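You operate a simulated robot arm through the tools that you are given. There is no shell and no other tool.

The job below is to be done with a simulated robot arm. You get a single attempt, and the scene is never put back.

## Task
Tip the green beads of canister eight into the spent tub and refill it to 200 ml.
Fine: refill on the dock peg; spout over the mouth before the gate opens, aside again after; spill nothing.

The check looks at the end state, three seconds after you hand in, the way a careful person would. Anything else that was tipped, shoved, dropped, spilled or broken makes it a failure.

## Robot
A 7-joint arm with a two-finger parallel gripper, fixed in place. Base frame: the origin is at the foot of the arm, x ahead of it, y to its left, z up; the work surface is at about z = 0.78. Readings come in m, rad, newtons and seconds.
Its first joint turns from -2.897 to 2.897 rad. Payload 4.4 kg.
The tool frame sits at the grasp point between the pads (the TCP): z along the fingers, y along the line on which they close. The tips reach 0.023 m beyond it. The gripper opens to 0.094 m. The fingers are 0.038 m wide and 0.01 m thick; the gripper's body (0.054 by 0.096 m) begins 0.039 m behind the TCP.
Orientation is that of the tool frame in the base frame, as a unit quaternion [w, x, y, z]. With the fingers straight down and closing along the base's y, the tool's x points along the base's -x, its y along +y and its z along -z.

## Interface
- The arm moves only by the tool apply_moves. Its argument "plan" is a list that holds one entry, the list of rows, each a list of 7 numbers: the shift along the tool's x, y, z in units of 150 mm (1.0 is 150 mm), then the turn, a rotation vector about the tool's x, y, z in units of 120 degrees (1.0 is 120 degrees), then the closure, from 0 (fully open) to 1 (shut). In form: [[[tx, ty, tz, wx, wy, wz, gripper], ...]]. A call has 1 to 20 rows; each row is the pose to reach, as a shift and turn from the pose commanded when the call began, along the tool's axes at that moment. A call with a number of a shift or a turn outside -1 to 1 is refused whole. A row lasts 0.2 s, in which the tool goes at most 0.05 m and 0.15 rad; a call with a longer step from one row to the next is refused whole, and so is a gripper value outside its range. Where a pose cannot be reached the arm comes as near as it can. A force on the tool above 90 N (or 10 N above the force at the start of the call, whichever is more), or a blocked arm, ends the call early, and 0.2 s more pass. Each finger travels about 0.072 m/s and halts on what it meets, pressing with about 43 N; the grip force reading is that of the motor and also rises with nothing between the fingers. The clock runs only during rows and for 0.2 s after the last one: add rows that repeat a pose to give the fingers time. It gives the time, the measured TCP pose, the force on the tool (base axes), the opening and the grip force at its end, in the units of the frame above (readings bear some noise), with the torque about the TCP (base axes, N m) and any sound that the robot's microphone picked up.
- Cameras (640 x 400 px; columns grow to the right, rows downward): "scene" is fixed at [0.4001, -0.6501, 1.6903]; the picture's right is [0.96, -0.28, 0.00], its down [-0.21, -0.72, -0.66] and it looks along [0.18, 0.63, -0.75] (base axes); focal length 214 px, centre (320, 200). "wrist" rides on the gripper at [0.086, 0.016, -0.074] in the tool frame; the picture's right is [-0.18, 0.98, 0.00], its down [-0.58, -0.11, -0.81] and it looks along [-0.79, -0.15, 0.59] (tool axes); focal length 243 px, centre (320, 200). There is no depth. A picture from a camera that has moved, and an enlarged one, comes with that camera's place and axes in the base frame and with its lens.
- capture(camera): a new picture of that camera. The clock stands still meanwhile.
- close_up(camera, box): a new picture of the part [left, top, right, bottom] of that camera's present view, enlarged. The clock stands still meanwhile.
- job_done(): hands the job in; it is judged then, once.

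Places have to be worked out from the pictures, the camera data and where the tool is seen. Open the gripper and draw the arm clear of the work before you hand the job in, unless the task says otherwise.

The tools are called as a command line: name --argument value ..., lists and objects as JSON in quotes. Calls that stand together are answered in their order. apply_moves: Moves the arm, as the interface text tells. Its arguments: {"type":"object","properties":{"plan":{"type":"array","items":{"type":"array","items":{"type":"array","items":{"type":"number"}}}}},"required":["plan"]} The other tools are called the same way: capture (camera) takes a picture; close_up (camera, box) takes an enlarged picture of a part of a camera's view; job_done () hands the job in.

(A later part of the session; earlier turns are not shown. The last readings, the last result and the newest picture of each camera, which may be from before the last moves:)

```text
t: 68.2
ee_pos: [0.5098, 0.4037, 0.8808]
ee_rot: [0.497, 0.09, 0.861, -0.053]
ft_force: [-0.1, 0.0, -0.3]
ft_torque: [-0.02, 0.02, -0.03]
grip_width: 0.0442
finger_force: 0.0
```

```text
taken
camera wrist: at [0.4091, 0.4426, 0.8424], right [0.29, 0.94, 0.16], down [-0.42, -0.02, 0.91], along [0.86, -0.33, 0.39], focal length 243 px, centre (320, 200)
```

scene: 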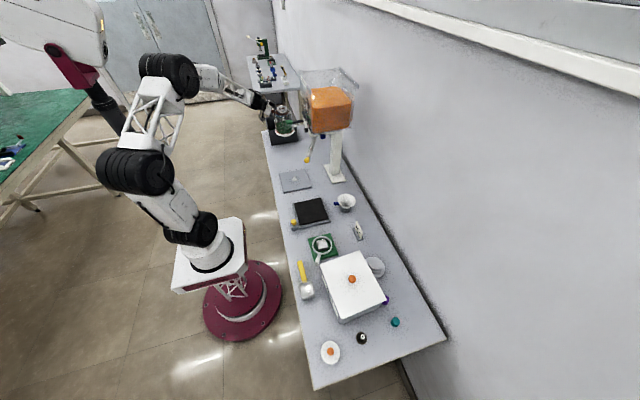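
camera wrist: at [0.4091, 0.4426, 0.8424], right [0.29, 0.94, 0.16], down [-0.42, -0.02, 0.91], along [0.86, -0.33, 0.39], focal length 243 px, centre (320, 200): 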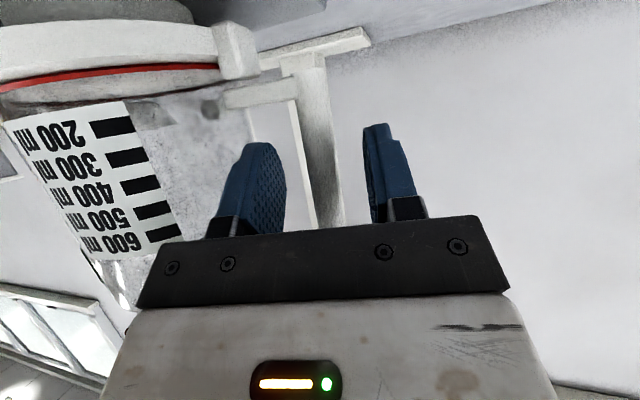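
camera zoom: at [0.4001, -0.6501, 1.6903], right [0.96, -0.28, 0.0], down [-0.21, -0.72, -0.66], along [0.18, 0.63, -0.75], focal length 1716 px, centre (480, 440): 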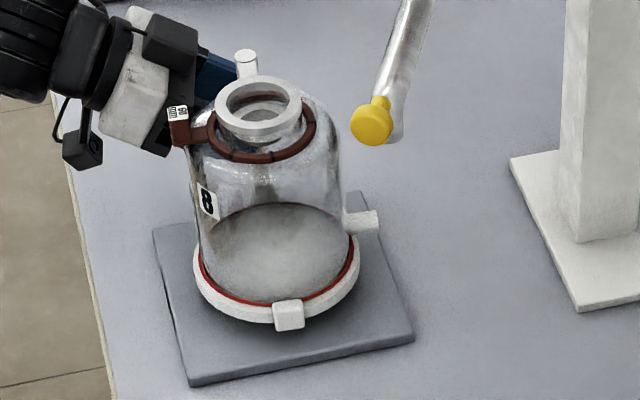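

Released; the canister stands on the dock with its mouth at about (0.518, 0.308), matching the peg. I withdraw straight back along the approach direction.

apply_moves --plan '[[[0.05, 0, -0.086, 0, 0, 0, 0.53], [0.1, 0, -0.173, 0, 0, 0, 0.53], [0.15, 0, -0.259, 0, 0, 0, 0.53], [0.2, 0, -0.346, 0, 0, 0, 0.53], [0.251, 0, -0.432, 0, 0, 0, 0.53]]]'

capture --camera "wrist"

capture --camera "scene"

```text
t: 69.4
ee_pos: [0.4365, 0.4201, 0.8808]
ee_rot: [0.498, 0.089, 0.861, -0.052]
ft_force: [0.0, 0.3, 0.0]
ft_torque: [0.0, 0.04, -0.03]
grip_width: 0.0443
finger_force: 0.1
```

```text
taken
camera wrist: at [0.3355, 0.4578, 0.8421], right [0.29, 0.94, 0.16], down [-0.42, -0.02, 0.91], along [0.86, -0.33, 0.39], focal length 243 px, centre (320, 200)
```

wrist: 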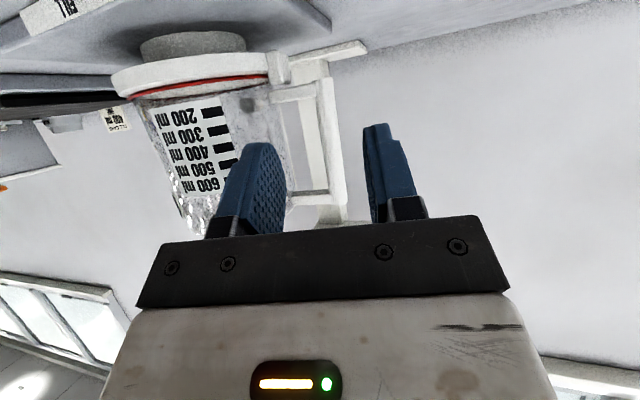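

```text
taken
```

scene: 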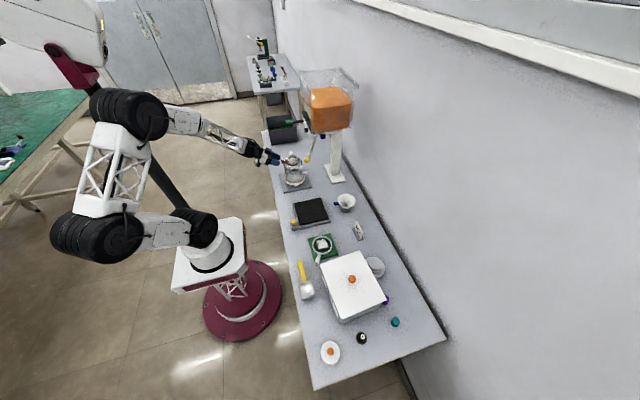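

Canister left standing undisturbed. I rise straight up while turning the tool back toward vertical, to go and study the spout and gate.

apply_moves --plan '[[[-0.173, 0, -0.1, 0, 0.05, 0, 0.53], [-0.346, 0, -0.201, 0, 0.1, 0, 0.53], [-0.519, 0, -0.301, 0, 0.15, 0, 0.53], [-0.692, 0, -0.402, 0, 0.2, 0, 0.53], [-0.865, 0, -0.502, 0, 0.25, 0, 0.53]]]'

```text
t: 70.6
ee_pos: [0.4369, 0.4209, 1.0302]
ee_rot: [0.256, 0.1, 0.961, -0.027]
ft_force: [-0.1, -0.6, -0.8]
ft_torque: [0.03, 0.0, -0.03]
grip_width: 0.0445
finger_force: 0.1
```

Good. I finish turning the tool to vertical and rise to about z 1.15.

apply_moves --plan '[[[-0.071, -0.007, -0.19, 0, 0.0625, 0, 0.53], [-0.142, -0.013, -0.379, 0, 0.125, 0, 0.53], [-0.213, -0.02, -0.569, 0, 0.1875, 0, 0.53], [-0.284, -0.027, -0.758, 0, 0.25, 0, 0.53]]]'

```text
t: 71.6
ee_pos: [0.4188, 0.4197, 1.1508]
ee_rot: [-0.002, 0.104, 0.995, 0.0]
ft_force: [-0.7, -0.2, 0.5]
ft_torque: [-0.03, 0.02, 0.0]
grip_width: 0.0442
finger_force: 0.0
```

Tool is vertical. I slide over toward the spout side at this height, in front of the panel.

apply_moves --plan '[[[-0.048, -0.228, 0, 0, 0, -0.025, 0.53], [-0.097, -0.457, 0, 0, 0, -0.05, 0.53], [-0.145, -0.685, 0, 0, 0, -0.075, 0.53], [-0.194, -0.913, 0, 0, 0, -0.1, 0.53]]]'

apply_moves --plan '[[[-0.1, -0.15, -0.05, 0, 0, 0, 0.3], [-0.2, -0.3, -0.1, 0, 0, 0, 0], [-0.3, -0.45, -0.15, 0, 0, 0, 0]]]'

capture --camera "wrist"

```text
t: 72.6
ee_pos: [0.4172, 0.278, 1.1515]
ee_rot: [-0.002, -0.001, 1.0, -0.001]
ft_force: [-0.6, -1.2, 0.3]
ft_torque: [0.03, 0.0, 0.0]
grip_width: 0.0444
finger_force: 0.1
```

```text
t: 73.4
ee_pos: [0.462, 0.2118, 1.1741]
ee_rot: [-0.001, 0.0, 1.0, -0.001]
ft_force: [0.2, 0.6, 0.2]
ft_torque: [-0.01, 0.0, 0.0]
grip_width: 0.0941
finger_force: 0.0
```

```text
taken
camera wrist: at [0.3774, 0.2284, 1.2482], right [0.18, 0.98, 0.0], down [0.58, -0.11, 0.81], along [0.79, -0.15, -0.59], focal length 243 px, centre (320, 200)
```

wrist: 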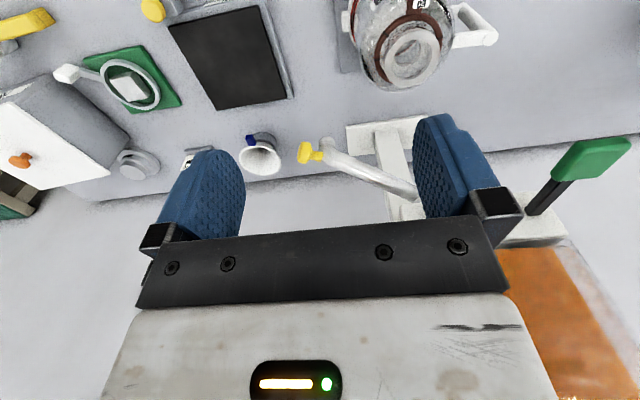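

I enlarge the spout with its yellow knob, the canister mouth and the gate lever from here.

close_up --camera "wrist" --box '[285, 110, 425, 210]'

close_up --camera "wrist" --box '[490, 120, 640, 260]'

close_up --camera "wrist" --box '[320, 0, 510, 110]'

close_up --camera "scene" --box '[285, 120, 345, 180]'

```text
4.00 times, centred on (355, 160) of wrist
camera zoom: at [0.3774, 0.2284, 1.2482], right [0.18, 0.98, 0.0], down [0.58, -0.11, 0.81], along [0.79, -0.15, -0.59], focal length 970 px, centre (180, 360)
```

zoom: 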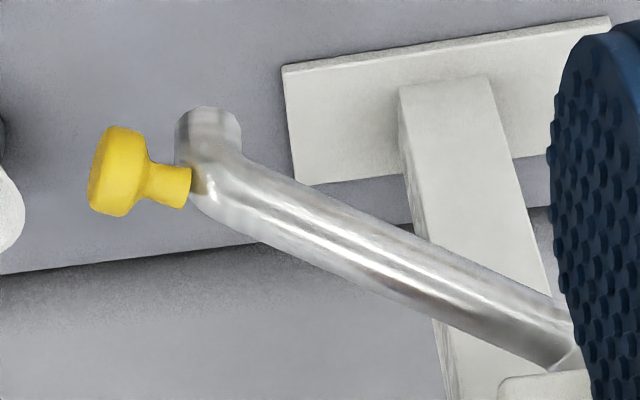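

```text
2.86 times, centred on (565, 190) of wrist
camera zoom: at [0.3774, 0.2284, 1.2482], right [0.18, 0.98, 0.0], down [0.58, -0.11, 0.81], along [0.79, -0.15, -0.59], focal length 693 px, centre (-380, 229)
```

zoom: 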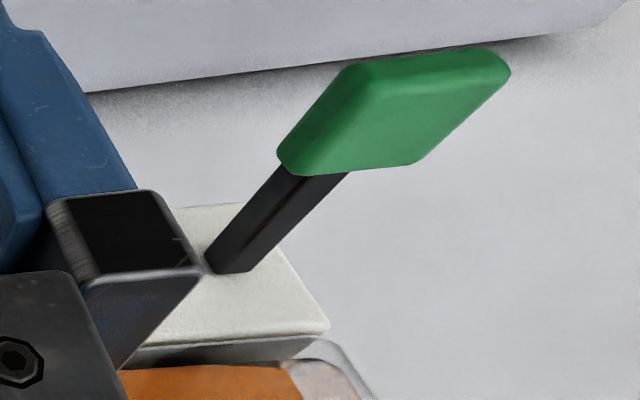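

```text
3.37 times, centred on (415, 55) of wrist
camera zoom: at [0.3774, 0.2284, 1.2482], right [0.18, 0.98, 0.0], down [0.58, -0.11, 0.81], along [0.79, -0.15, -0.59], focal length 817 px, centre (0, 688)
```

zoom: 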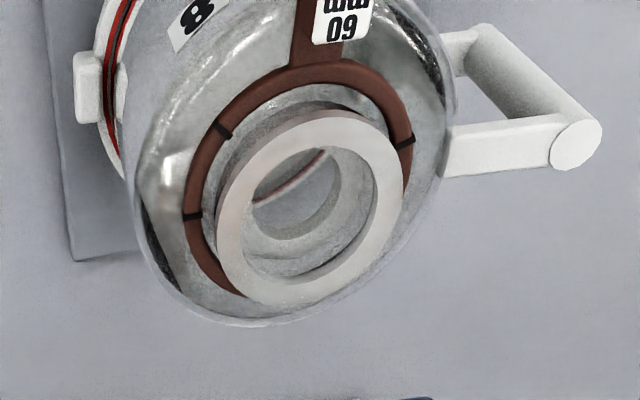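

```text
6.67 times, centred on (315, 150) of scene
camera zoom: at [0.4001, -0.6501, 1.6903], right [0.96, -0.28, 0.0], down [-0.21, -0.72, -0.66], along [0.18, 0.63, -0.75], focal length 1430 px, centre (353, 533)
```

zoom: 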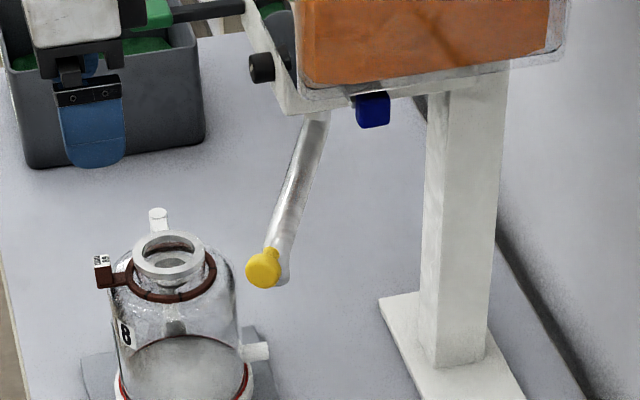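

The knob head is at (0.571, 0.174, 1.029) and the outlet at (0.588, 0.199, 0.99), about 4 cm above mouth height. I need the pivot location, so I take a lower, more level view from the front.

apply_moves --plan '[[[0.067, -0.05, 0.2, 0, -0.0667, 0, 0], [0.133, -0.1, 0.4, 0, -0.1333, 0, 0], [0.2, -0.15, 0.6, 0, -0.2, 0, 0], [0.267, -0.2, 0.8, 0, -0.2667, 0, 0], [0.333, -0.25, 1.0, 0, -0.3333, 0, 0]]]'

capture --camera "wrist"

```text
t: 74.6
ee_pos: [0.4119, 0.1733, 1.0223]
ee_rot: [0.342, -0.001, 0.94, 0.0]
ft_force: [0.1, -0.2, 0.1]
ft_torque: [0.02, -0.07, -0.01]
grip_width: 0.0941
finger_force: 0.0
```

```text
taken
camera wrist: at [0.2988, 0.1908, 1.0236], right [0.14, 0.98, 0.12], down [-0.07, -0.11, 0.99], along [0.99, -0.15, 0.06], focal length 243 px, centre (320, 200)
```

wrist: 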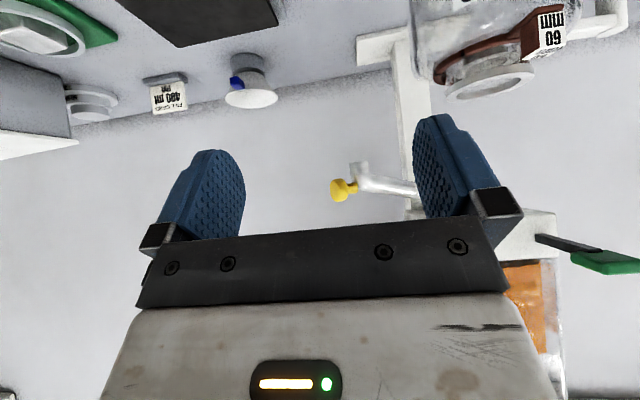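

The right finger hides the pivot; I shift 8 cm in +y so the spout shows between the fingers.

apply_moves --plan '[[[-0.02, 0.2, -0.03, 0, 0, 0, 0], [-0.043, 0.4, -0.051, 0, 0, 0, 0], [-0.043, 0.533, -0.051, 0, 0, 0, 0]]]'

close_up --camera "wrist" --box '[230, 110, 440, 240]'

capture --camera "wrist"

```text
t: 75.4
ee_pos: [0.4122, 0.2543, 1.0332]
ee_rot: [0.341, -0.002, 0.94, 0.0]
ft_force: [-0.2, 0.6, -0.3]
ft_torque: [0.0, -0.02, 0.0]
grip_width: 0.094
finger_force: 0.1
```

```text
3.05 times, centred on (335, 175) of wrist
camera zoom: at [0.2981, 0.2708, 1.0339], right [0.14, 0.98, 0.12], down [-0.07, -0.11, 0.99], along [0.99, -0.15, 0.05], focal length 739 px, centre (274, 276)
```

zoom: 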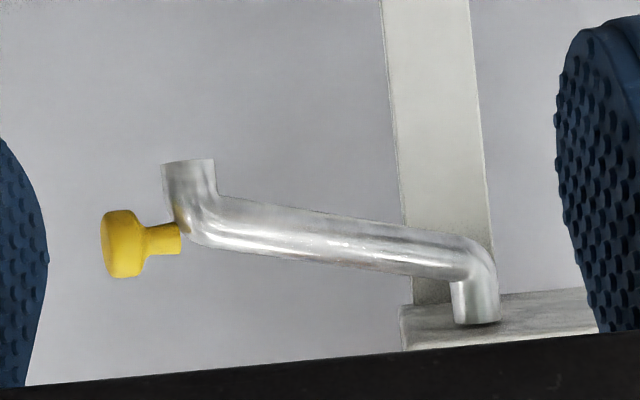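

```text
taken
camera wrist: at [0.2981, 0.2708, 1.0339], right [0.14, 0.98, 0.12], down [-0.07, -0.11, 0.99], along [0.99, -0.15, 0.05], focal length 243 px, centre (320, 200)
```

wrist: 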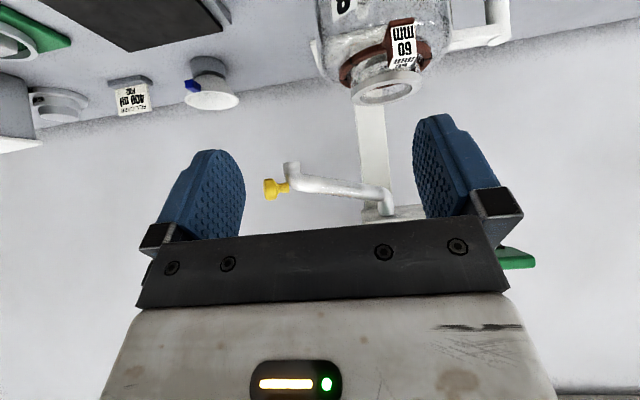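

Now the spout geometry is clear: pivot about (0.66, 0.314), radius to outlet ≈0.137 m, so it must swing about −55° (clockwise from above) to put the outlet over the mouth at (0.518, 0.308). I go back to vertical tool and rise before approaching the yellow knob.

apply_moves --plan '[[[-0.126, -0.107, -0.068, 0, 0.0667, 0, 0], [-0.253, -0.213, -0.136, 0, 0.1333, 0, 0], [-0.379, -0.32, -0.205, 0, 0.2, 0, 0], [-0.506, -0.426, -0.273, 0, 0.2667, 0, 0], [-0.632, -0.533, -0.341, 0, 0.3333, 0, 0]]]'

```text
t: 76.6
ee_pos: [0.4513, 0.1728, 1.1345]
ee_rot: [-0.002, 0.0, 1.0, -0.001]
ft_force: [0.2, -0.4, 0.3]
ft_torque: [0.01, 0.02, 0.02]
grip_width: 0.094
finger_force: 0.0
```

Now rotate the tool so its fingers straddle the knob tangentially and move above the knob.

apply_moves --plan '[[[-0.1, 0, 0, 0, 0, -0.0602, 0.2], [-0.2, 0, 0, 0, 0, -0.1204, 0.36], [-0.3, 0, 0, 0, 0, -0.1806, 0.36], [-0.4, 0, 0, 0, 0, -0.2408, 0.36], [-0.5, 0, 0, 0, 0, -0.301, 0.36], [-0.6, 0, 0, 0, 0, -0.3613, 0.36], [-0.7, 0, 0.01, 0, 0, -0.4215, 0.36], [-0.79, -0.01, 0.03, 0, 0, -0.4817, 0.36], [-0.79, -0.01, 0.03, 0, 0, -0.4817, 0.36]]]'

capture --camera "wrist"

close_up --camera "scene" --box '[280, 100, 350, 180]'

```text
t: 78.6
ee_pos: [0.5707, 0.1732, 1.1284]
ee_rot: [-0.001, -0.484, 0.875, 0.0]
ft_force: [1.3, -0.9, -0.3]
ft_torque: [0.0, -0.01, 0.0]
grip_width: 0.0606
finger_force: 0.1
```

```text
taken
camera wrist: at [0.5121, 0.1093, 1.2022], right [-0.73, 0.68, 0.0], down [0.4, 0.44, 0.8], along [0.55, 0.59, -0.59], focal length 243 px, centre (320, 200)
```

wrist: 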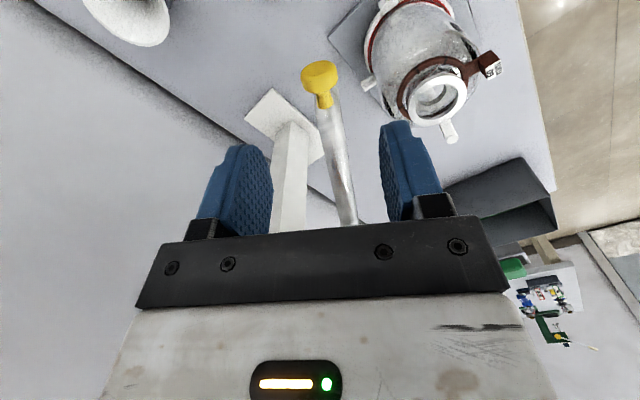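

```text
5.00 times, centred on (315, 140) of scene
camera zoom: at [0.4001, -0.6501, 1.6903], right [0.96, -0.28, 0.0], down [-0.21, -0.72, -0.66], along [0.18, 0.63, -0.75], focal length 1072 px, centre (345, 500)
```

zoom: 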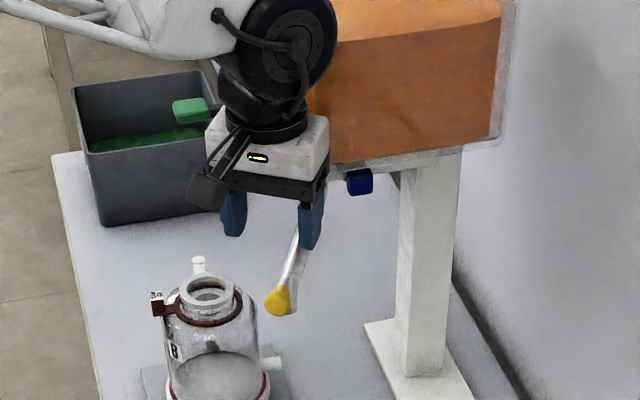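

The knob head is right below the TCP (0.570, 0.172). I descend so the pads flank it and then look before closing.

apply_moves --plan '[[[0.013, 0, 0.2, 0, 0, 0, 0.36], [0.013, 0, 0.4, 0, 0, 0, 0.36], [0.013, 0, 0.55, 0, 0, 0, 0.36], [0.013, 0, 0.65, 0, 0, 0, 0.36], [0.013, 0, 0.65, 0, 0, 0, 0.36]]]'

capture --camera "wrist"

close_up --camera "scene" --box '[285, 125, 335, 175]'

```text
t: 79.8
ee_pos: [0.5692, 0.1712, 1.0306]
ee_rot: [-0.001, -0.483, 0.876, 0.0]
ft_force: [0.3, -0.7, -0.4]
ft_torque: [-0.02, 0.01, 0.0]
grip_width: 0.0601
finger_force: 0.0
```

```text
taken
camera wrist: at [0.5107, 0.1071, 1.1044], right [-0.73, 0.68, 0.0], down [0.4, 0.43, 0.8], along [0.55, 0.59, -0.59], focal length 243 px, centre (320, 200)
```

wrist: 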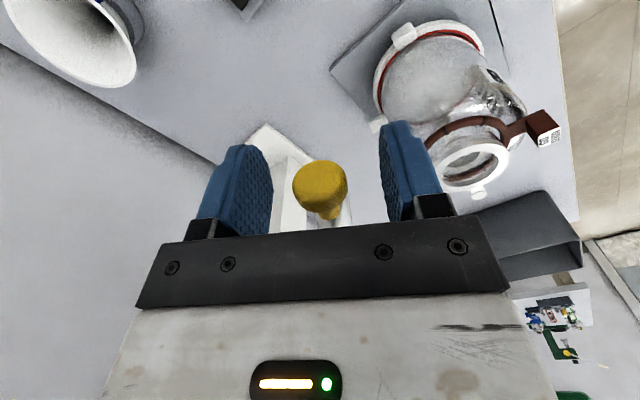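

```text
8.00 times, centred on (310, 150) of scene
camera zoom: at [0.4001, -0.6501, 1.6903], right [0.96, -0.28, 0.0], down [-0.21, -0.72, -0.66], along [0.18, 0.63, -0.75], focal length 1716 px, centre (400, 600)
```

zoom: 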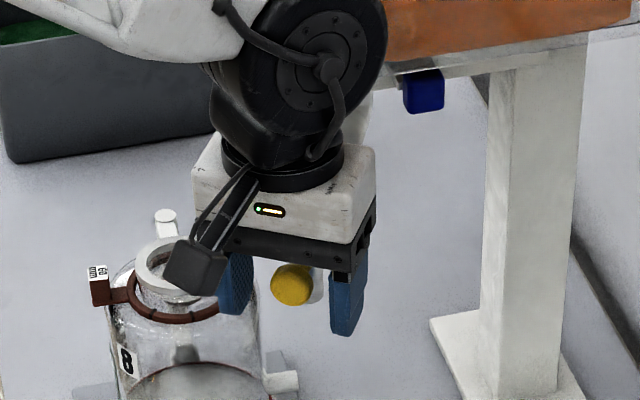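

The knob is centred between the pads. I close on it.

apply_moves --plan '[[[0, 0, 0, 0, 0, 0, 0.6], [0, 0, 0, 0, 0, 0, 0.8], [0, 0, 0, 0, 0, 0, 1.0], [0, 0, 0, 0, 0, 0, 1.0]]]'

capture --camera "wrist"

```text
t: 80.8
ee_pos: [0.5698, 0.1716, 1.031]
ee_rot: [-0.001, -0.486, 0.874, 0.0]
ft_force: [-5.9, 4.0, 0.1]
ft_torque: [-0.07, 0.03, 1.26]
grip_width: 0.026
finger_force: 45.1
```

```text
taken
camera wrist: at [0.5105, 0.1072, 1.1046], right [-0.73, 0.68, 0.0], down [0.4, 0.44, 0.8], along [0.55, 0.59, -0.59], focal length 243 px, centre (320, 200)
```

wrist: 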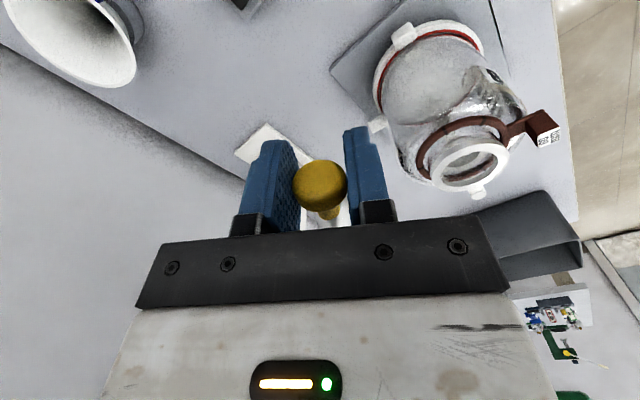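

Gripped (26 mm). I swing the spout 20° along its arc about the pivot and check forces.

apply_moves --plan '[[[-0.0027, 0.0784, 0, 0, 0, 0.0333, 1], [-0.0109, 0.1565, 0, 0, 0, 0.0667, 1], [-0.0246, 0.2337, 0, 0, 0, 0.1, 1], [-0.0435, 0.3098, 0, 0, 0, 0.1333, 1], [-0.0678, 0.3844, 0, 0, 0, 0.1667, 1]]]'

capture --camera "wrist"

close_up --camera "scene" --box '[280, 110, 350, 180]'

```text
t: 82.0
ee_pos: [0.5268, 0.2107, 1.031]
ee_rot: [-0.002, -0.324, 0.946, -0.001]
ft_force: [-27.8, -14.5, -1.5]
ft_torque: [-0.35, 0.38, 0.96]
grip_width: 0.0255
finger_force: 45.4
```

```text
taken
camera wrist: at [0.4486, 0.1713, 1.1046], right [-0.46, 0.89, 0.0], down [0.53, 0.27, 0.8], along [0.72, 0.37, -0.59], focal length 243 px, centre (320, 200)
```

wrist: 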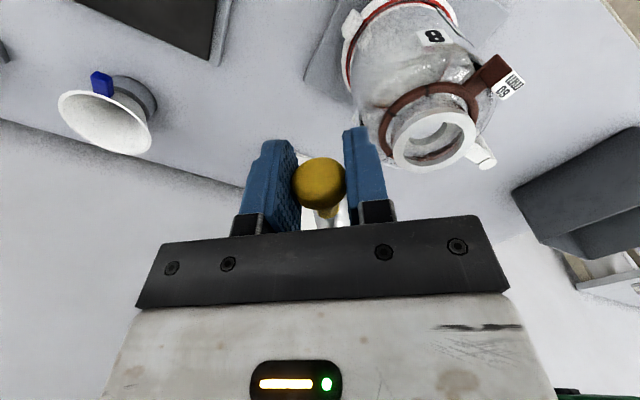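

```text
5.71 times, centred on (315, 145) of scene
camera zoom: at [0.4001, -0.6501, 1.6903], right [0.96, -0.28, 0.0], down [-0.21, -0.72, -0.66], along [0.18, 0.63, -0.75], focal length 1226 px, centre (349, 514)
```

zoom: 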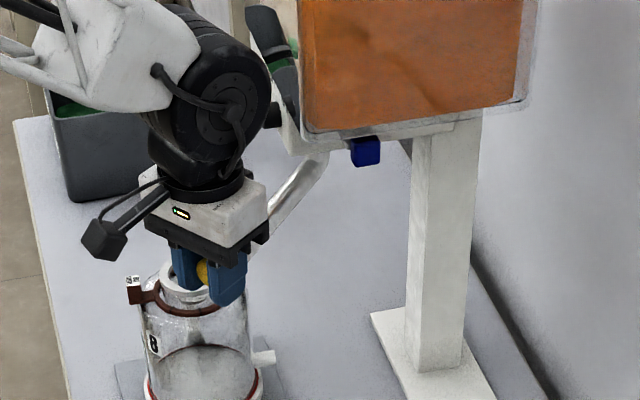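

The spout follows; the radial force suggests the true pivot is a few mm off, about (0.6555, 0.3195), which fits the mouth distance perfectly. I continue with the corrected arc to 40°.

apply_moves --plan '[[[0.0156, 0.0821, 0, 0, 0, 0.0333, 1], [0.0104, 0.1617, 0, 0, 0, 0.0667, 1], [-0.0006, 0.24, 0, 0, 0, 0.1, 1], [-0.0168, 0.3185, 0, 0, 0, 0.1333, 1], [-0.0386, 0.3945, 0, 0, 0, 0.1667, 1]]]'

close_up --camera "scene" --box '[280, 110, 350, 180]'

capture --camera "wrist"

```text
t: 83.2
ee_pos: [0.4956, 0.2616, 1.0316]
ee_rot: [0.0, -0.154, 0.988, 0.0]
ft_force: [32.8, 8.7, 4.6]
ft_torque: [0.0, -0.16, -0.28]
grip_width: 0.0254
finger_force: 45.1
```

```text
5.71 times, centred on (315, 145) of scene
camera zoom: at [0.4001, -0.6501, 1.6903], right [0.96, -0.28, 0.0], down [-0.21, -0.72, -0.66], along [0.18, 0.63, -0.75], focal length 1226 px, centre (349, 514)
```

zoom: 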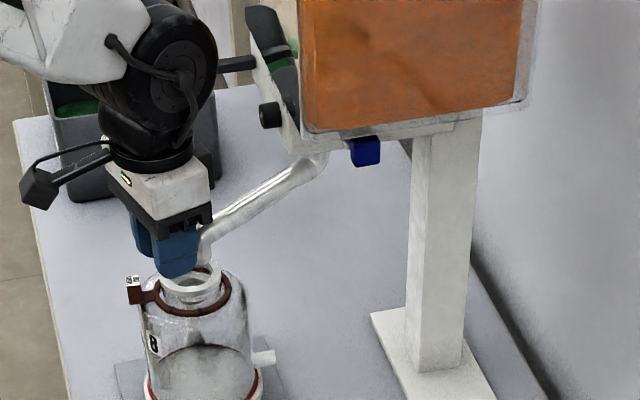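

```text
taken
camera wrist: at [0.4089, 0.2512, 1.1058], right [-0.12, 0.99, 0.0], down [0.59, 0.07, 0.81], along [0.8, 0.1, -0.59], focal length 243 px, centre (320, 200)
```

wrist: 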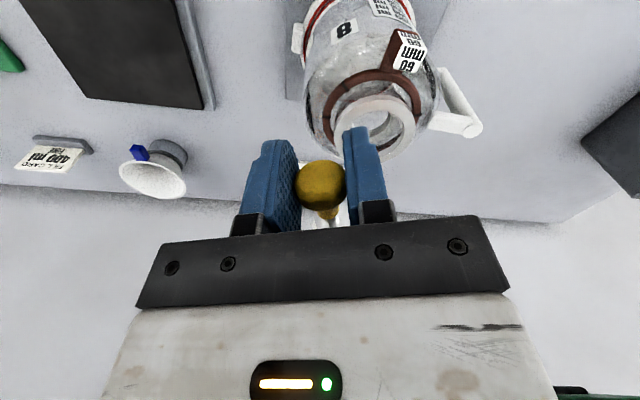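

The spout moves well but I'm now ~2–3 mm too far out radially (34 N pull). I correct inward and continue 8° more.

apply_moves --plan '[[[-0.0196, 0.0396, 0, 0, 0, 0.0167, 1], [-0.0196, 0.0791, 0, 0, 0, 0.0333, 1], [-0.023, 0.119, 0, 0, 0, 0.05, 1], [-0.0267, 0.158, 0, 0, 0, 0.0667, 1]]]'

close_up --camera "scene" --box '[280, 130, 330, 180]'

capture --camera "wrist"

```text
t: 84.2
ee_pos: [0.4906, 0.2851, 1.0316]
ee_rot: [-0.002, -0.085, 0.996, 0.0]
ft_force: [-14.1, -8.7, 12.0]
ft_torque: [-0.05, 0.16, -0.87]
grip_width: 0.0258
finger_force: 44.6
```

```text
8.00 times, centred on (305, 155) of scene
camera zoom: at [0.4001, -0.6501, 1.6903], right [0.96, -0.28, 0.0], down [-0.21, -0.72, -0.66], along [0.18, 0.63, -0.75], focal length 1716 px, centre (440, 560)
```

zoom: 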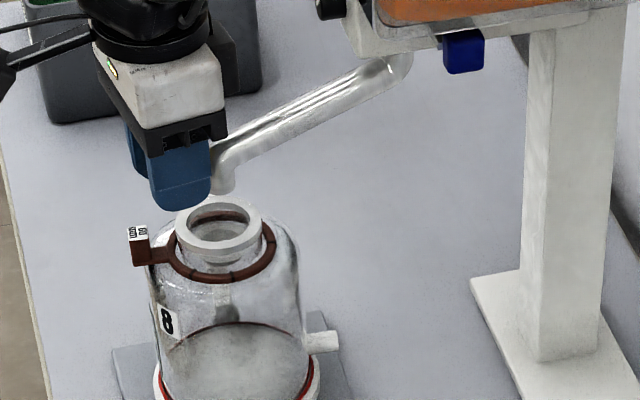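

```text
taken
camera wrist: at [0.4037, 0.287, 1.105], right [0.01, 1.0, 0.0], down [0.59, -0.01, 0.8], along [0.8, -0.01, -0.59], focal length 243 px, centre (320, 200)
```

wrist: 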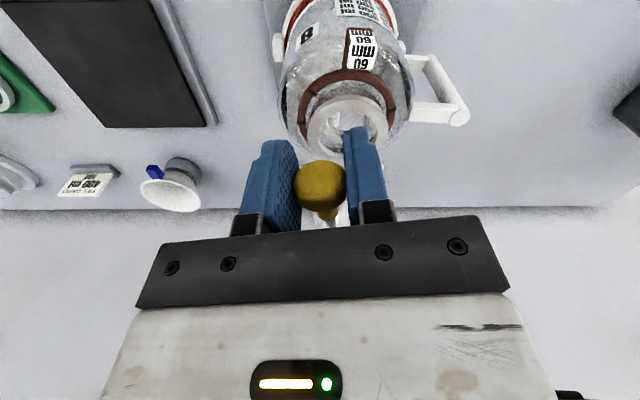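

The outlet is now at about (0.522, 0.289), still ~19 mm short of the mouth centre in y. I swing another 7.5°.

apply_moves --plan '[[[0.0047, 0.0397, 0, 0, 0, 0.0167, 1], [0.0094, 0.0793, 0, 0, 0, 0.0333, 1], [0.0063, 0.115, 0, 0, 0, 0.0479, 1], [0.0032, 0.1507, 0, 0, 0, 0.0625, 1]]]'

close_up --camera "scene" --box '[280, 130, 330, 180]'

capture --camera "wrist"

```text
t: 85.2
ee_pos: [0.488, 0.3073, 1.0316]
ee_rot: [-0.001, -0.021, 1.0, 0.0]
ft_force: [33.9, -5.6, -2.6]
ft_torque: [0.02, -0.09, -0.97]
grip_width: 0.0261
finger_force: 44.1
```

```text
8.00 times, centred on (305, 155) of scene
camera zoom: at [0.4001, -0.6501, 1.6903], right [0.96, -0.28, 0.0], down [-0.21, -0.72, -0.66], along [0.18, 0.63, -0.75], focal length 1716 px, centre (440, 560)
```

zoom: 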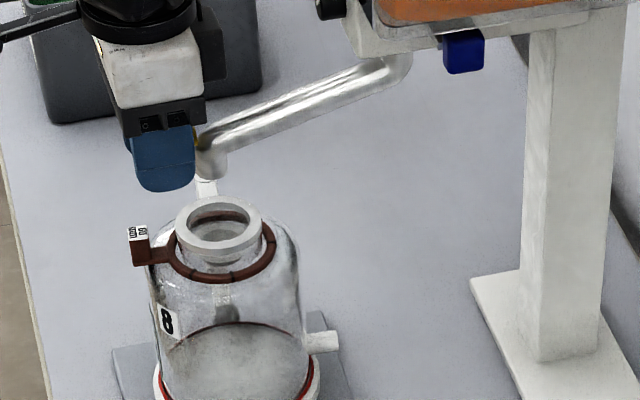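

```text
taken
camera wrist: at [0.4009, 0.3205, 1.1051], right [0.14, 0.99, 0.0], down [0.59, -0.09, 0.81], along [0.8, -0.12, -0.59], focal length 243 px, centre (320, 200)
```

wrist: 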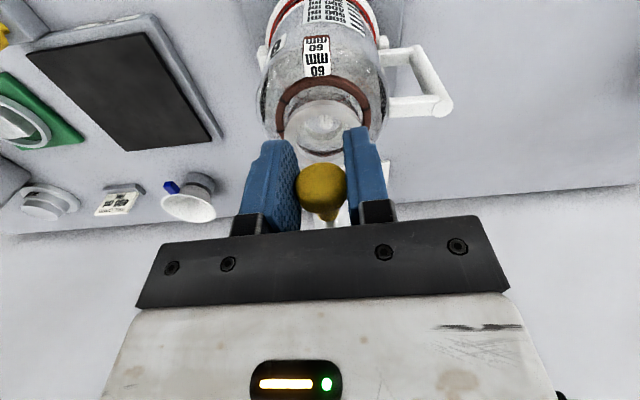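

The outlet now projects to (0.519, 0.308), right over the mouth centre. I relieve the radial pull by 2.5 mm before releasing.

apply_moves --plan '[[[-0.0167, 0, 0, 0, 0, 0, 1], [-0.0167, 0, 0, 0, 0, 0, 1]]]'

```text
t: 85.8
ee_pos: [0.4875, 0.3077, 1.0316]
ee_rot: [-0.001, -0.021, 1.0, -0.001]
ft_force: [-30.1, -7.4, 14.8]
ft_torque: [-0.03, -0.1, -1.08]
grip_width: 0.0259
finger_force: 45.1
```

Overshot slightly the other way (stiff coupling); I move back ~1.2 mm to neutralise.

apply_moves --plan '[[[0.008, 0, 0, 0, 0, 0, 1], [0.008, 0, 0, 0, 0, 0, 1]]]'

```text
t: 86.4
ee_pos: [0.4874, 0.3065, 1.0309]
ee_rot: [-0.001, -0.019, 1.0, -0.001]
ft_force: [-0.9, -7.0, -4.3]
ft_torque: [0.0, 0.06, -1.12]
grip_width: 0.026
finger_force: 45.1
```

Nearly force-free. I open the fingers to release the knob and check that the spout stays put.

apply_moves --plan '[[[0, 0, 0, 0, 0, 0, 0.7], [0, 0, 0, 0, 0, 0, 0.5], [0, 0, 0, 0, 0, 0, 0.36], [0, 0, 0, 0, 0, 0, 0.36]]]'

capture --camera "wrist"

close_up --camera "scene" --box '[280, 130, 330, 180]'

```text
t: 87.4
ee_pos: [0.4873, 0.3076, 1.0308]
ee_rot: [-0.001, -0.019, 1.0, -0.001]
ft_force: [0.3, 0.1, 0.0]
ft_torque: [-0.01, 0.01, 0.0]
grip_width: 0.0602
finger_force: 0.1
```

```text
taken
camera wrist: at [0.4015, 0.3206, 1.1052], right [0.14, 0.99, 0.0], down [0.59, -0.08, 0.81], along [0.8, -0.12, -0.59], focal length 243 px, centre (320, 200)
```

wrist: 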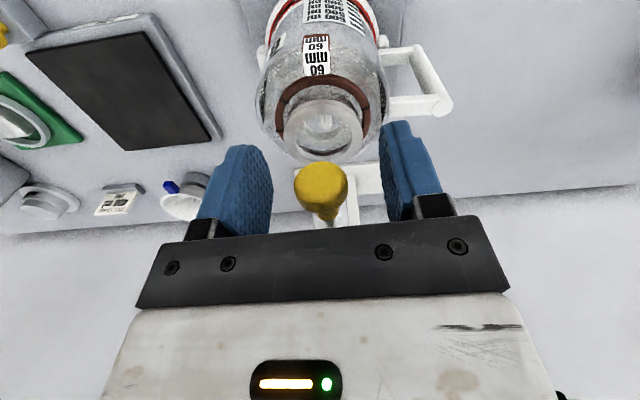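

```text
8.00 times, centred on (305, 155) of scene
camera zoom: at [0.4001, -0.6501, 1.6903], right [0.96, -0.28, 0.0], down [-0.21, -0.72, -0.66], along [0.18, 0.63, -0.75], focal length 1716 px, centre (440, 560)
```

zoom: 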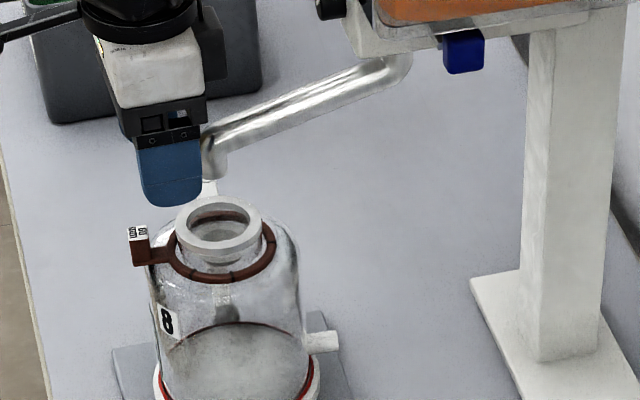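

The spout stays over the mouth. I rise straight up 10 cm, then back off to view everything.

apply_moves --plan '[[[0, 0, -0.2, 0, 0, 0, 0.36], [0, 0, -0.4, 0, 0, 0, 0.36], [0, 0, -0.6, 0, 0, 0, 0.36], [0.1, 0, -0.75, 0, 0, 0, 0.2], [0.3, 0, -0.85, 0, 0, 0, 0], [0.45, 0, -0.9, 0, 0, 0, 0]]]'

capture --camera "wrist"

close_up --camera "scene" --box '[280, 110, 340, 180]'

```text
t: 88.8
ee_pos: [0.4196, 0.3033, 1.1662]
ee_rot: [-0.002, -0.02, 1.0, -0.001]
ft_force: [-0.7, 0.3, 1.0]
ft_torque: [0.03, -0.02, 0.03]
grip_width: 0.0939
finger_force: 0.0
```

```text
taken
camera wrist: at [0.3345, 0.3173, 1.2404], right [0.14, 0.99, 0.0], down [0.59, -0.08, 0.81], along [0.8, -0.12, -0.59], focal length 243 px, centre (320, 200)
```

wrist: 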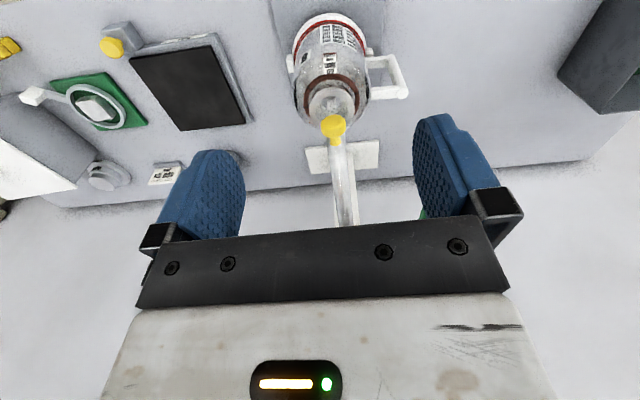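

```text
5.71 times, centred on (310, 145) of scene
camera zoom: at [0.4001, -0.6501, 1.6903], right [0.96, -0.28, 0.0], down [-0.21, -0.72, -0.66], along [0.18, 0.63, -0.75], focal length 1226 px, centre (377, 514)
```

zoom: 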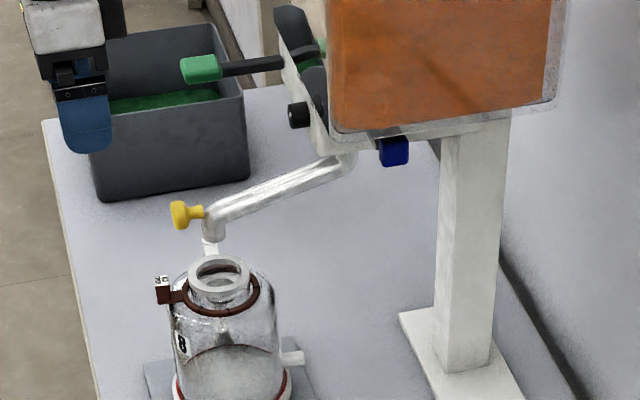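

I zoom for a precise check of the outlet over the mouth.

close_up --camera "scene" --box '[285, 140, 315, 165]'

close_up --camera "wrist" --box '[280, 60, 390, 150]'

```text
16.00 times, centred on (300, 152) of scene
camera zoom: at [0.4001, -0.6501, 1.6903], right [0.96, -0.28, 0.0], down [-0.21, -0.72, -0.66], along [0.18, 0.63, -0.75], focal length 3432 px, centre (640, 960)
```

zoom: 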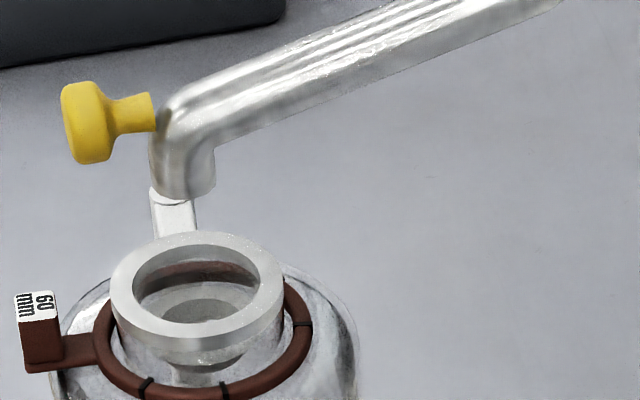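

```text
4.44 times, centred on (335, 105) of wrist
camera zoom: at [0.3345, 0.3173, 1.2404], right [0.14, 0.99, 0.0], down [0.59, -0.08, 0.81], along [0.8, -0.12, -0.59], focal length 1078 px, centre (253, 622)
```

zoom: 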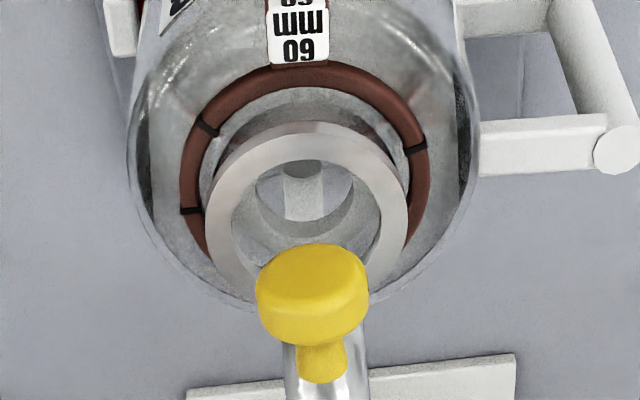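

By the wrist-camera and kinematics the outlet (0.520, 0.309) sits within ~3 mm of the mouth centre. Next I look at the gate lever and flow knob face-on.

apply_moves --plan '[[[-0.031, 0.106, 0.08, 0, -0.0667, 0, 0], [-0.062, 0.211, 0.16, 0, -0.1333, 0, 0], [-0.093, 0.317, 0.24, 0, -0.2, 0, 0], [-0.124, 0.422, 0.32, 0, -0.2667, 0, 0], [-0.155, 0.528, 0.4, 0, -0.3333, 0, 0]]]'

capture --camera "wrist"

close_up --camera "wrist" --box '[200, 100, 440, 250]'

```text
t: 90.0
ee_pos: [0.44, 0.3847, 1.1059]
ee_rot: [0.342, -0.02, 0.939, 0.007]
ft_force: [0.8, -0.7, 0.8]
ft_torque: [-0.02, -0.01, 0.02]
grip_width: 0.094
finger_force: 0.0
```

```text
taken
camera wrist: at [0.3261, 0.3969, 1.1071], right [0.1, 0.99, 0.12], down [-0.07, -0.11, 0.99], along [0.99, -0.11, 0.06], focal length 243 px, centre (320, 200)
```

wrist: 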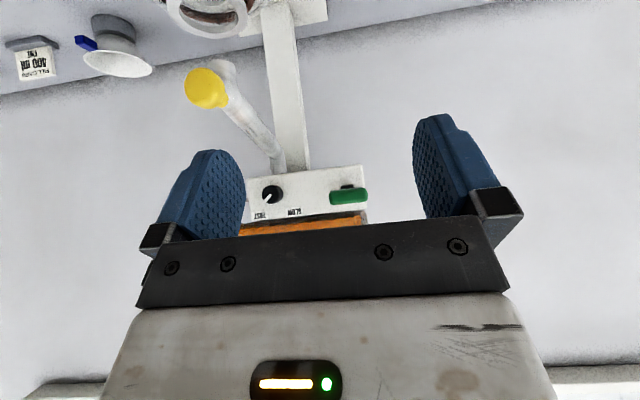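

```text
2.67 times, centred on (320, 175) of wrist
camera zoom: at [0.3261, 0.3969, 1.1071], right [0.1, 0.99, 0.12], down [-0.07, -0.11, 0.99], along [0.99, -0.11, 0.06], focal length 647 px, centre (320, 267)
```

zoom: 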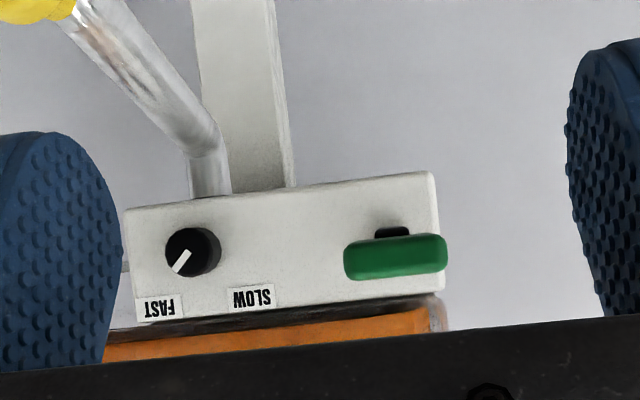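

Face-on view: the lever is a flat horizontal bar with a green grip (31 mm wide, 14 mm tall) at about (0.539, 0.399, 1.116); flat shape suggests a slide gate. I move to a pre-grasp position above and in front of the green grip.

apply_moves --plan '[[[-0.137, 0.017, -0.039, 0, 0, 0, 0.2], [-0.275, 0.034, -0.078, 0, 0, 0, 0.415], [-0.412, 0.05, -0.117, 0, 0, 0, 0.415], [-0.549, 0.067, -0.156, 0, 0, 0, 0.415], [-0.549, 0.067, -0.156, 0, 0, 0, 0.415]]]'

capture --camera "wrist"

```text
t: 91.2
ee_pos: [0.4887, 0.3964, 1.1772]
ee_rot: [0.341, -0.019, 0.94, 0.006]
ft_force: [0.2, 0.0, 0.1]
ft_torque: [0.05, 0.0, 0.03]
grip_width: 0.055
finger_force: 0.1
```

```text
taken
camera wrist: at [0.3744, 0.4092, 1.178], right [0.1, 0.99, 0.12], down [-0.07, -0.11, 0.99], along [0.99, -0.11, 0.05], focal length 243 px, centre (320, 200)
```

wrist: 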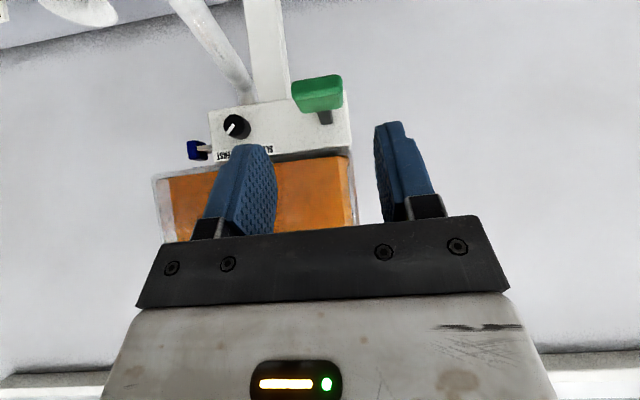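

The green grip appears exactly where expected. I advance along the fingers' axis by 8 cm.

apply_moves --plan '[[[0, 0, 0.12, 0, 0, 0, 0.415], [0, 0, 0.24, 0, 0, 0, 0.415], [0, 0, 0.36, 0, 0, 0, 0.415], [0, 0, 0.46, 0, 0, 0, 0.415], [0, 0, 0.533, 0, 0, 0, 0.415], [0, 0, 0.533, 0, 0, 0, 0.415]]]'

capture --camera "wrist"

close_up --camera "scene" --box '[275, 95, 345, 165]'

```text
t: 92.6
ee_pos: [0.5395, 0.4001, 1.1151]
ee_rot: [0.341, -0.02, 0.94, 0.007]
ft_force: [0.5, 0.0, -0.1]
ft_torque: [-0.05, -0.01, 0.0]
grip_width: 0.0551
finger_force: 0.1
```

```text
taken
camera wrist: at [0.4263, 0.4112, 1.1163], right [0.1, 0.99, 0.12], down [-0.07, -0.11, 0.99], along [0.99, -0.11, 0.05], focal length 243 px, centre (320, 200)
```

wrist: 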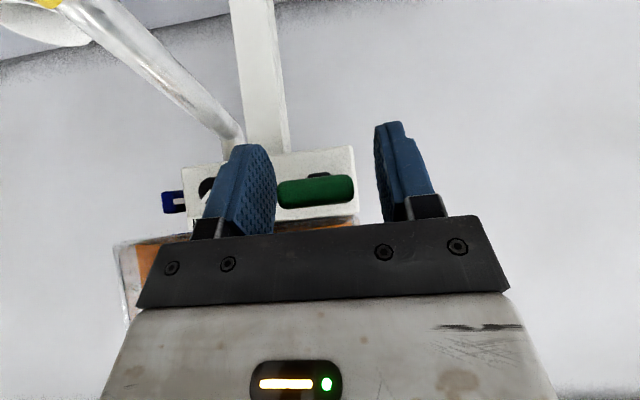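

```text
5.71 times, centred on (310, 130) of scene
camera zoom: at [0.4001, -0.6501, 1.6903], right [0.96, -0.28, 0.0], down [-0.21, -0.72, -0.66], along [0.18, 0.63, -0.75], focal length 1226 px, centre (377, 600)
```

zoom: 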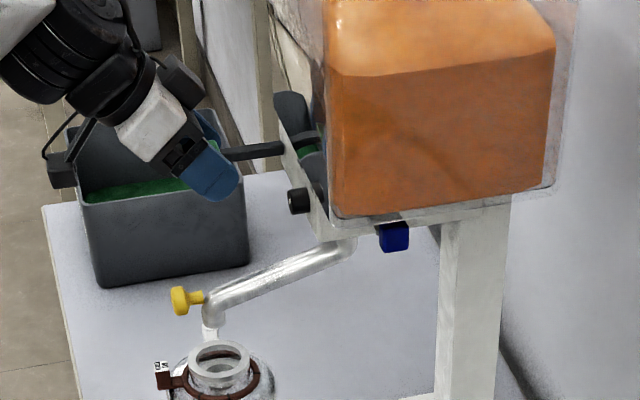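

The grip is between the pads, about 2 mm to the −y side. I shift 2.3 mm and close on it.

apply_moves --plan '[[[0, -0.0155, 0, 0, 0, 0, 0.415], [0, -0.0155, 0, 0, 0, 0, 0.6], [0, -0.0155, 0, 0, 0, 0, 0.8], [0, -0.0155, 0, 0, 0, 0, 1.0], [0, -0.0155, 0, 0, 0, 0, 1.0]]]'

close_up --camera "scene" --box '[275, 115, 345, 185]'

```text
t: 93.8
ee_pos: [0.5397, 0.3975, 1.115]
ee_rot: [0.341, -0.02, 0.94, 0.007]
ft_force: [5.2, 54.7, -5.6]
ft_torque: [0.02, 0.33, -1.62]
grip_width: 0.0326
finger_force: 44.7
```

```text
5.71 times, centred on (310, 150) of scene
camera zoom: at [0.4001, -0.6501, 1.6903], right [0.96, -0.28, 0.0], down [-0.21, -0.72, -0.66], along [0.18, 0.63, -0.75], focal length 1226 px, centre (377, 486)
```

zoom: 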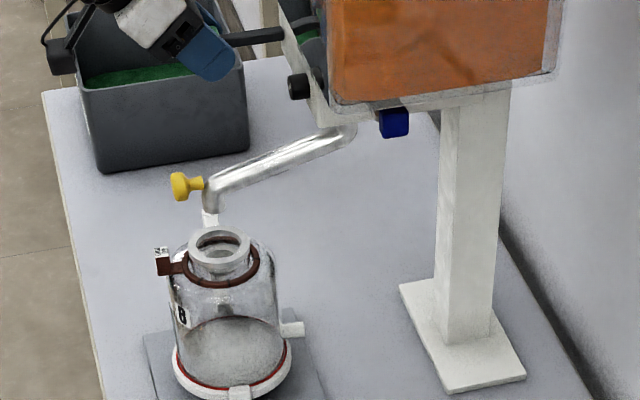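

The lever is rigid sideways (55 N), so it doesn't swing in y; I relieve by 2 mm in +y and correct the 2.4° yaw misalignment.

apply_moves --plan '[[[0, 0.007, 0, 0.0064, 0, 0.0076, 1], [0, 0.014, 0, 0.0129, 0, 0.0153, 1], [0, 0.014, 0, 0.0129, 0, 0.0153, 1]]]'

```text
t: 94.6
ee_pos: [0.5399, 0.3987, 1.1153]
ee_rot: [0.341, 0.001, 0.94, -0.001]
ft_force: [-13.9, 5.7, 3.5]
ft_torque: [-0.02, -0.47, 0.53]
grip_width: 0.0317
finger_force: 44.4
```

Forces are low now. I test for a slide by pulling 3 mm toward −x and read the reaction.

apply_moves --plan '[[[0.0153, 0, -0.0128, 0, 0, 0, 1], [0.0153, 0, -0.0128, 0, 0, 0, 1]]]'

close_up --camera "scene" --box '[275, 115, 345, 185]'

```text
t: 95.2
ee_pos: [0.536, 0.3992, 1.1144]
ee_rot: [0.341, 0.001, 0.94, -0.001]
ft_force: [33.6, -0.5, -1.8]
ft_torque: [0.0, -0.01, 0.51]
grip_width: 0.0319
finger_force: 44.6
```

```text
5.71 times, centred on (310, 150) of scene
camera zoom: at [0.4001, -0.6501, 1.6903], right [0.96, -0.28, 0.0], down [-0.21, -0.72, -0.66], along [0.18, 0.63, -0.75], focal length 1226 px, centre (377, 486)
```

zoom: 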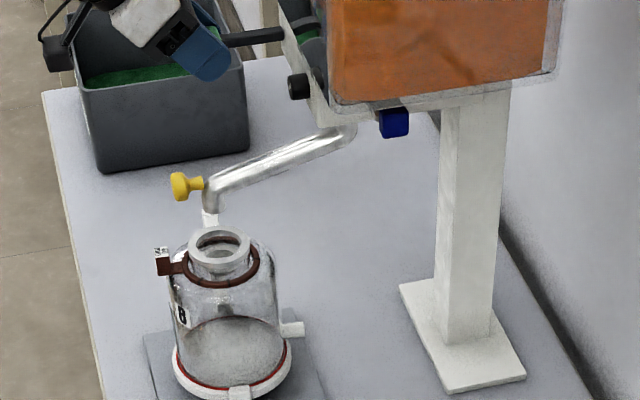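

The pull gives a stiff reaction (34 N at 3 mm), so it likely isn't a pull slide. I return and test vertical compliance by 4 mm downward.

apply_moves --plan '[[[-0.0128, 0, 0.0107, 0, 0, 0, 1], [-0.0128, 0, 0.0107, 0, 0, 0, 1]]]'

apply_moves --plan '[[[0.0086, 0, 0.0102, 0, 0, 0, 1], [0.0171, 0, 0.0205, 0, 0, 0, 1], [0.0171, 0, 0.0205, 0, 0, 0, 1]]]'

```text
t: 95.8
ee_pos: [0.5388, 0.3981, 1.1154]
ee_rot: [0.34, 0.0, 0.94, -0.001]
ft_force: [-35.0, -22.8, 3.0]
ft_torque: [0.14, -0.17, 0.26]
grip_width: 0.032
finger_force: 45.1
```

```text
t: 96.6
ee_pos: [0.5386, 0.3988, 1.1123]
ee_rot: [0.341, 0.001, 0.94, -0.001]
ft_force: [-12.1, -34.0, 11.7]
ft_torque: [0.12, -1.26, 0.43]
grip_width: 0.0316
finger_force: 45.3
```

Vertically it is much softer (about 10 N for 4 mm) with a twisting torque — it behaves like a lever hinged at the panel that swings up/down. I check the picture for lever angle or any flow.

close_up --camera "scene" --box '[285, 110, 325, 175]'

close_up --camera "wrist" --box '[160, 100, 420, 260]'

```text
6.15 times, centred on (305, 142) of scene
camera zoom: at [0.4001, -0.6501, 1.6903], right [0.96, -0.28, 0.0], down [-0.21, -0.72, -0.66], along [0.18, 0.63, -0.75], focal length 1320 px, centre (412, 554)
```

zoom: 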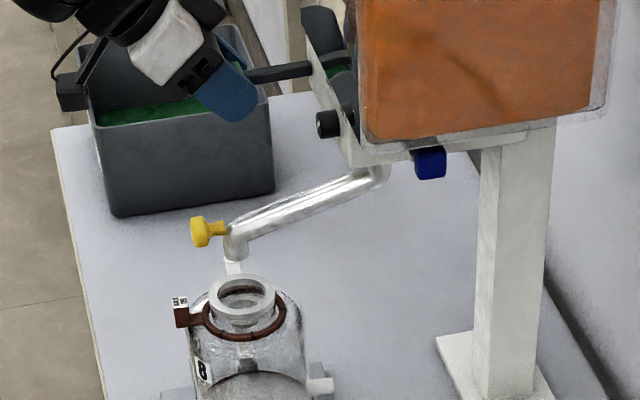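

```text
2.46 times, centred on (290, 180) of wrist
camera zoom: at [0.4258, 0.4152, 1.1129], right [0.14, 0.98, 0.12], down [-0.07, -0.11, 0.99], along [0.99, -0.15, 0.06], focal length 597 px, centre (394, 249)
```

zoom: 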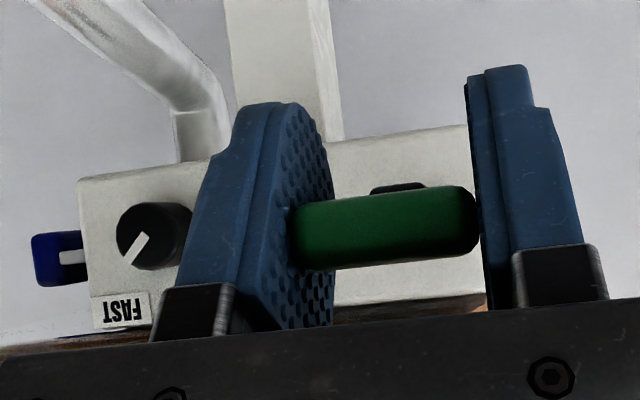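

No flow yet. I push further down 6 mm (about 7° total) in small steps, watching for flow.

apply_moves --plan '[[[0.0128, 0, 0.0153, 0, 0, 0, 1], [0.0256, 0, 0.0307, 0, 0, 0, 1]]]'

close_up --camera "scene" --box '[285, 115, 325, 175]'

```text
t: 97.2
ee_pos: [0.54, 0.3972, 1.1064]
ee_rot: [0.341, 0.0, 0.94, 0.0]
ft_force: [6.7, -32.6, 13.3]
ft_torque: [0.1, -1.28, 0.42]
grip_width: 0.0317
finger_force: 45.2
```

```text
6.67 times, centred on (305, 145) of scene
camera zoom: at [0.4001, -0.6501, 1.6903], right [0.96, -0.28, 0.0], down [-0.21, -0.72, -0.66], along [0.18, 0.63, -0.75], focal length 1430 px, centre (420, 567)
```

zoom: 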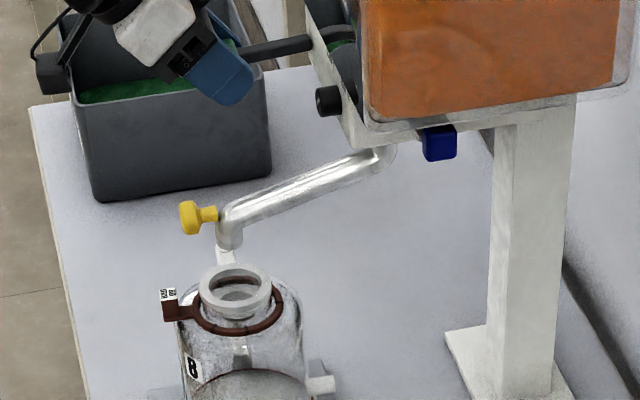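

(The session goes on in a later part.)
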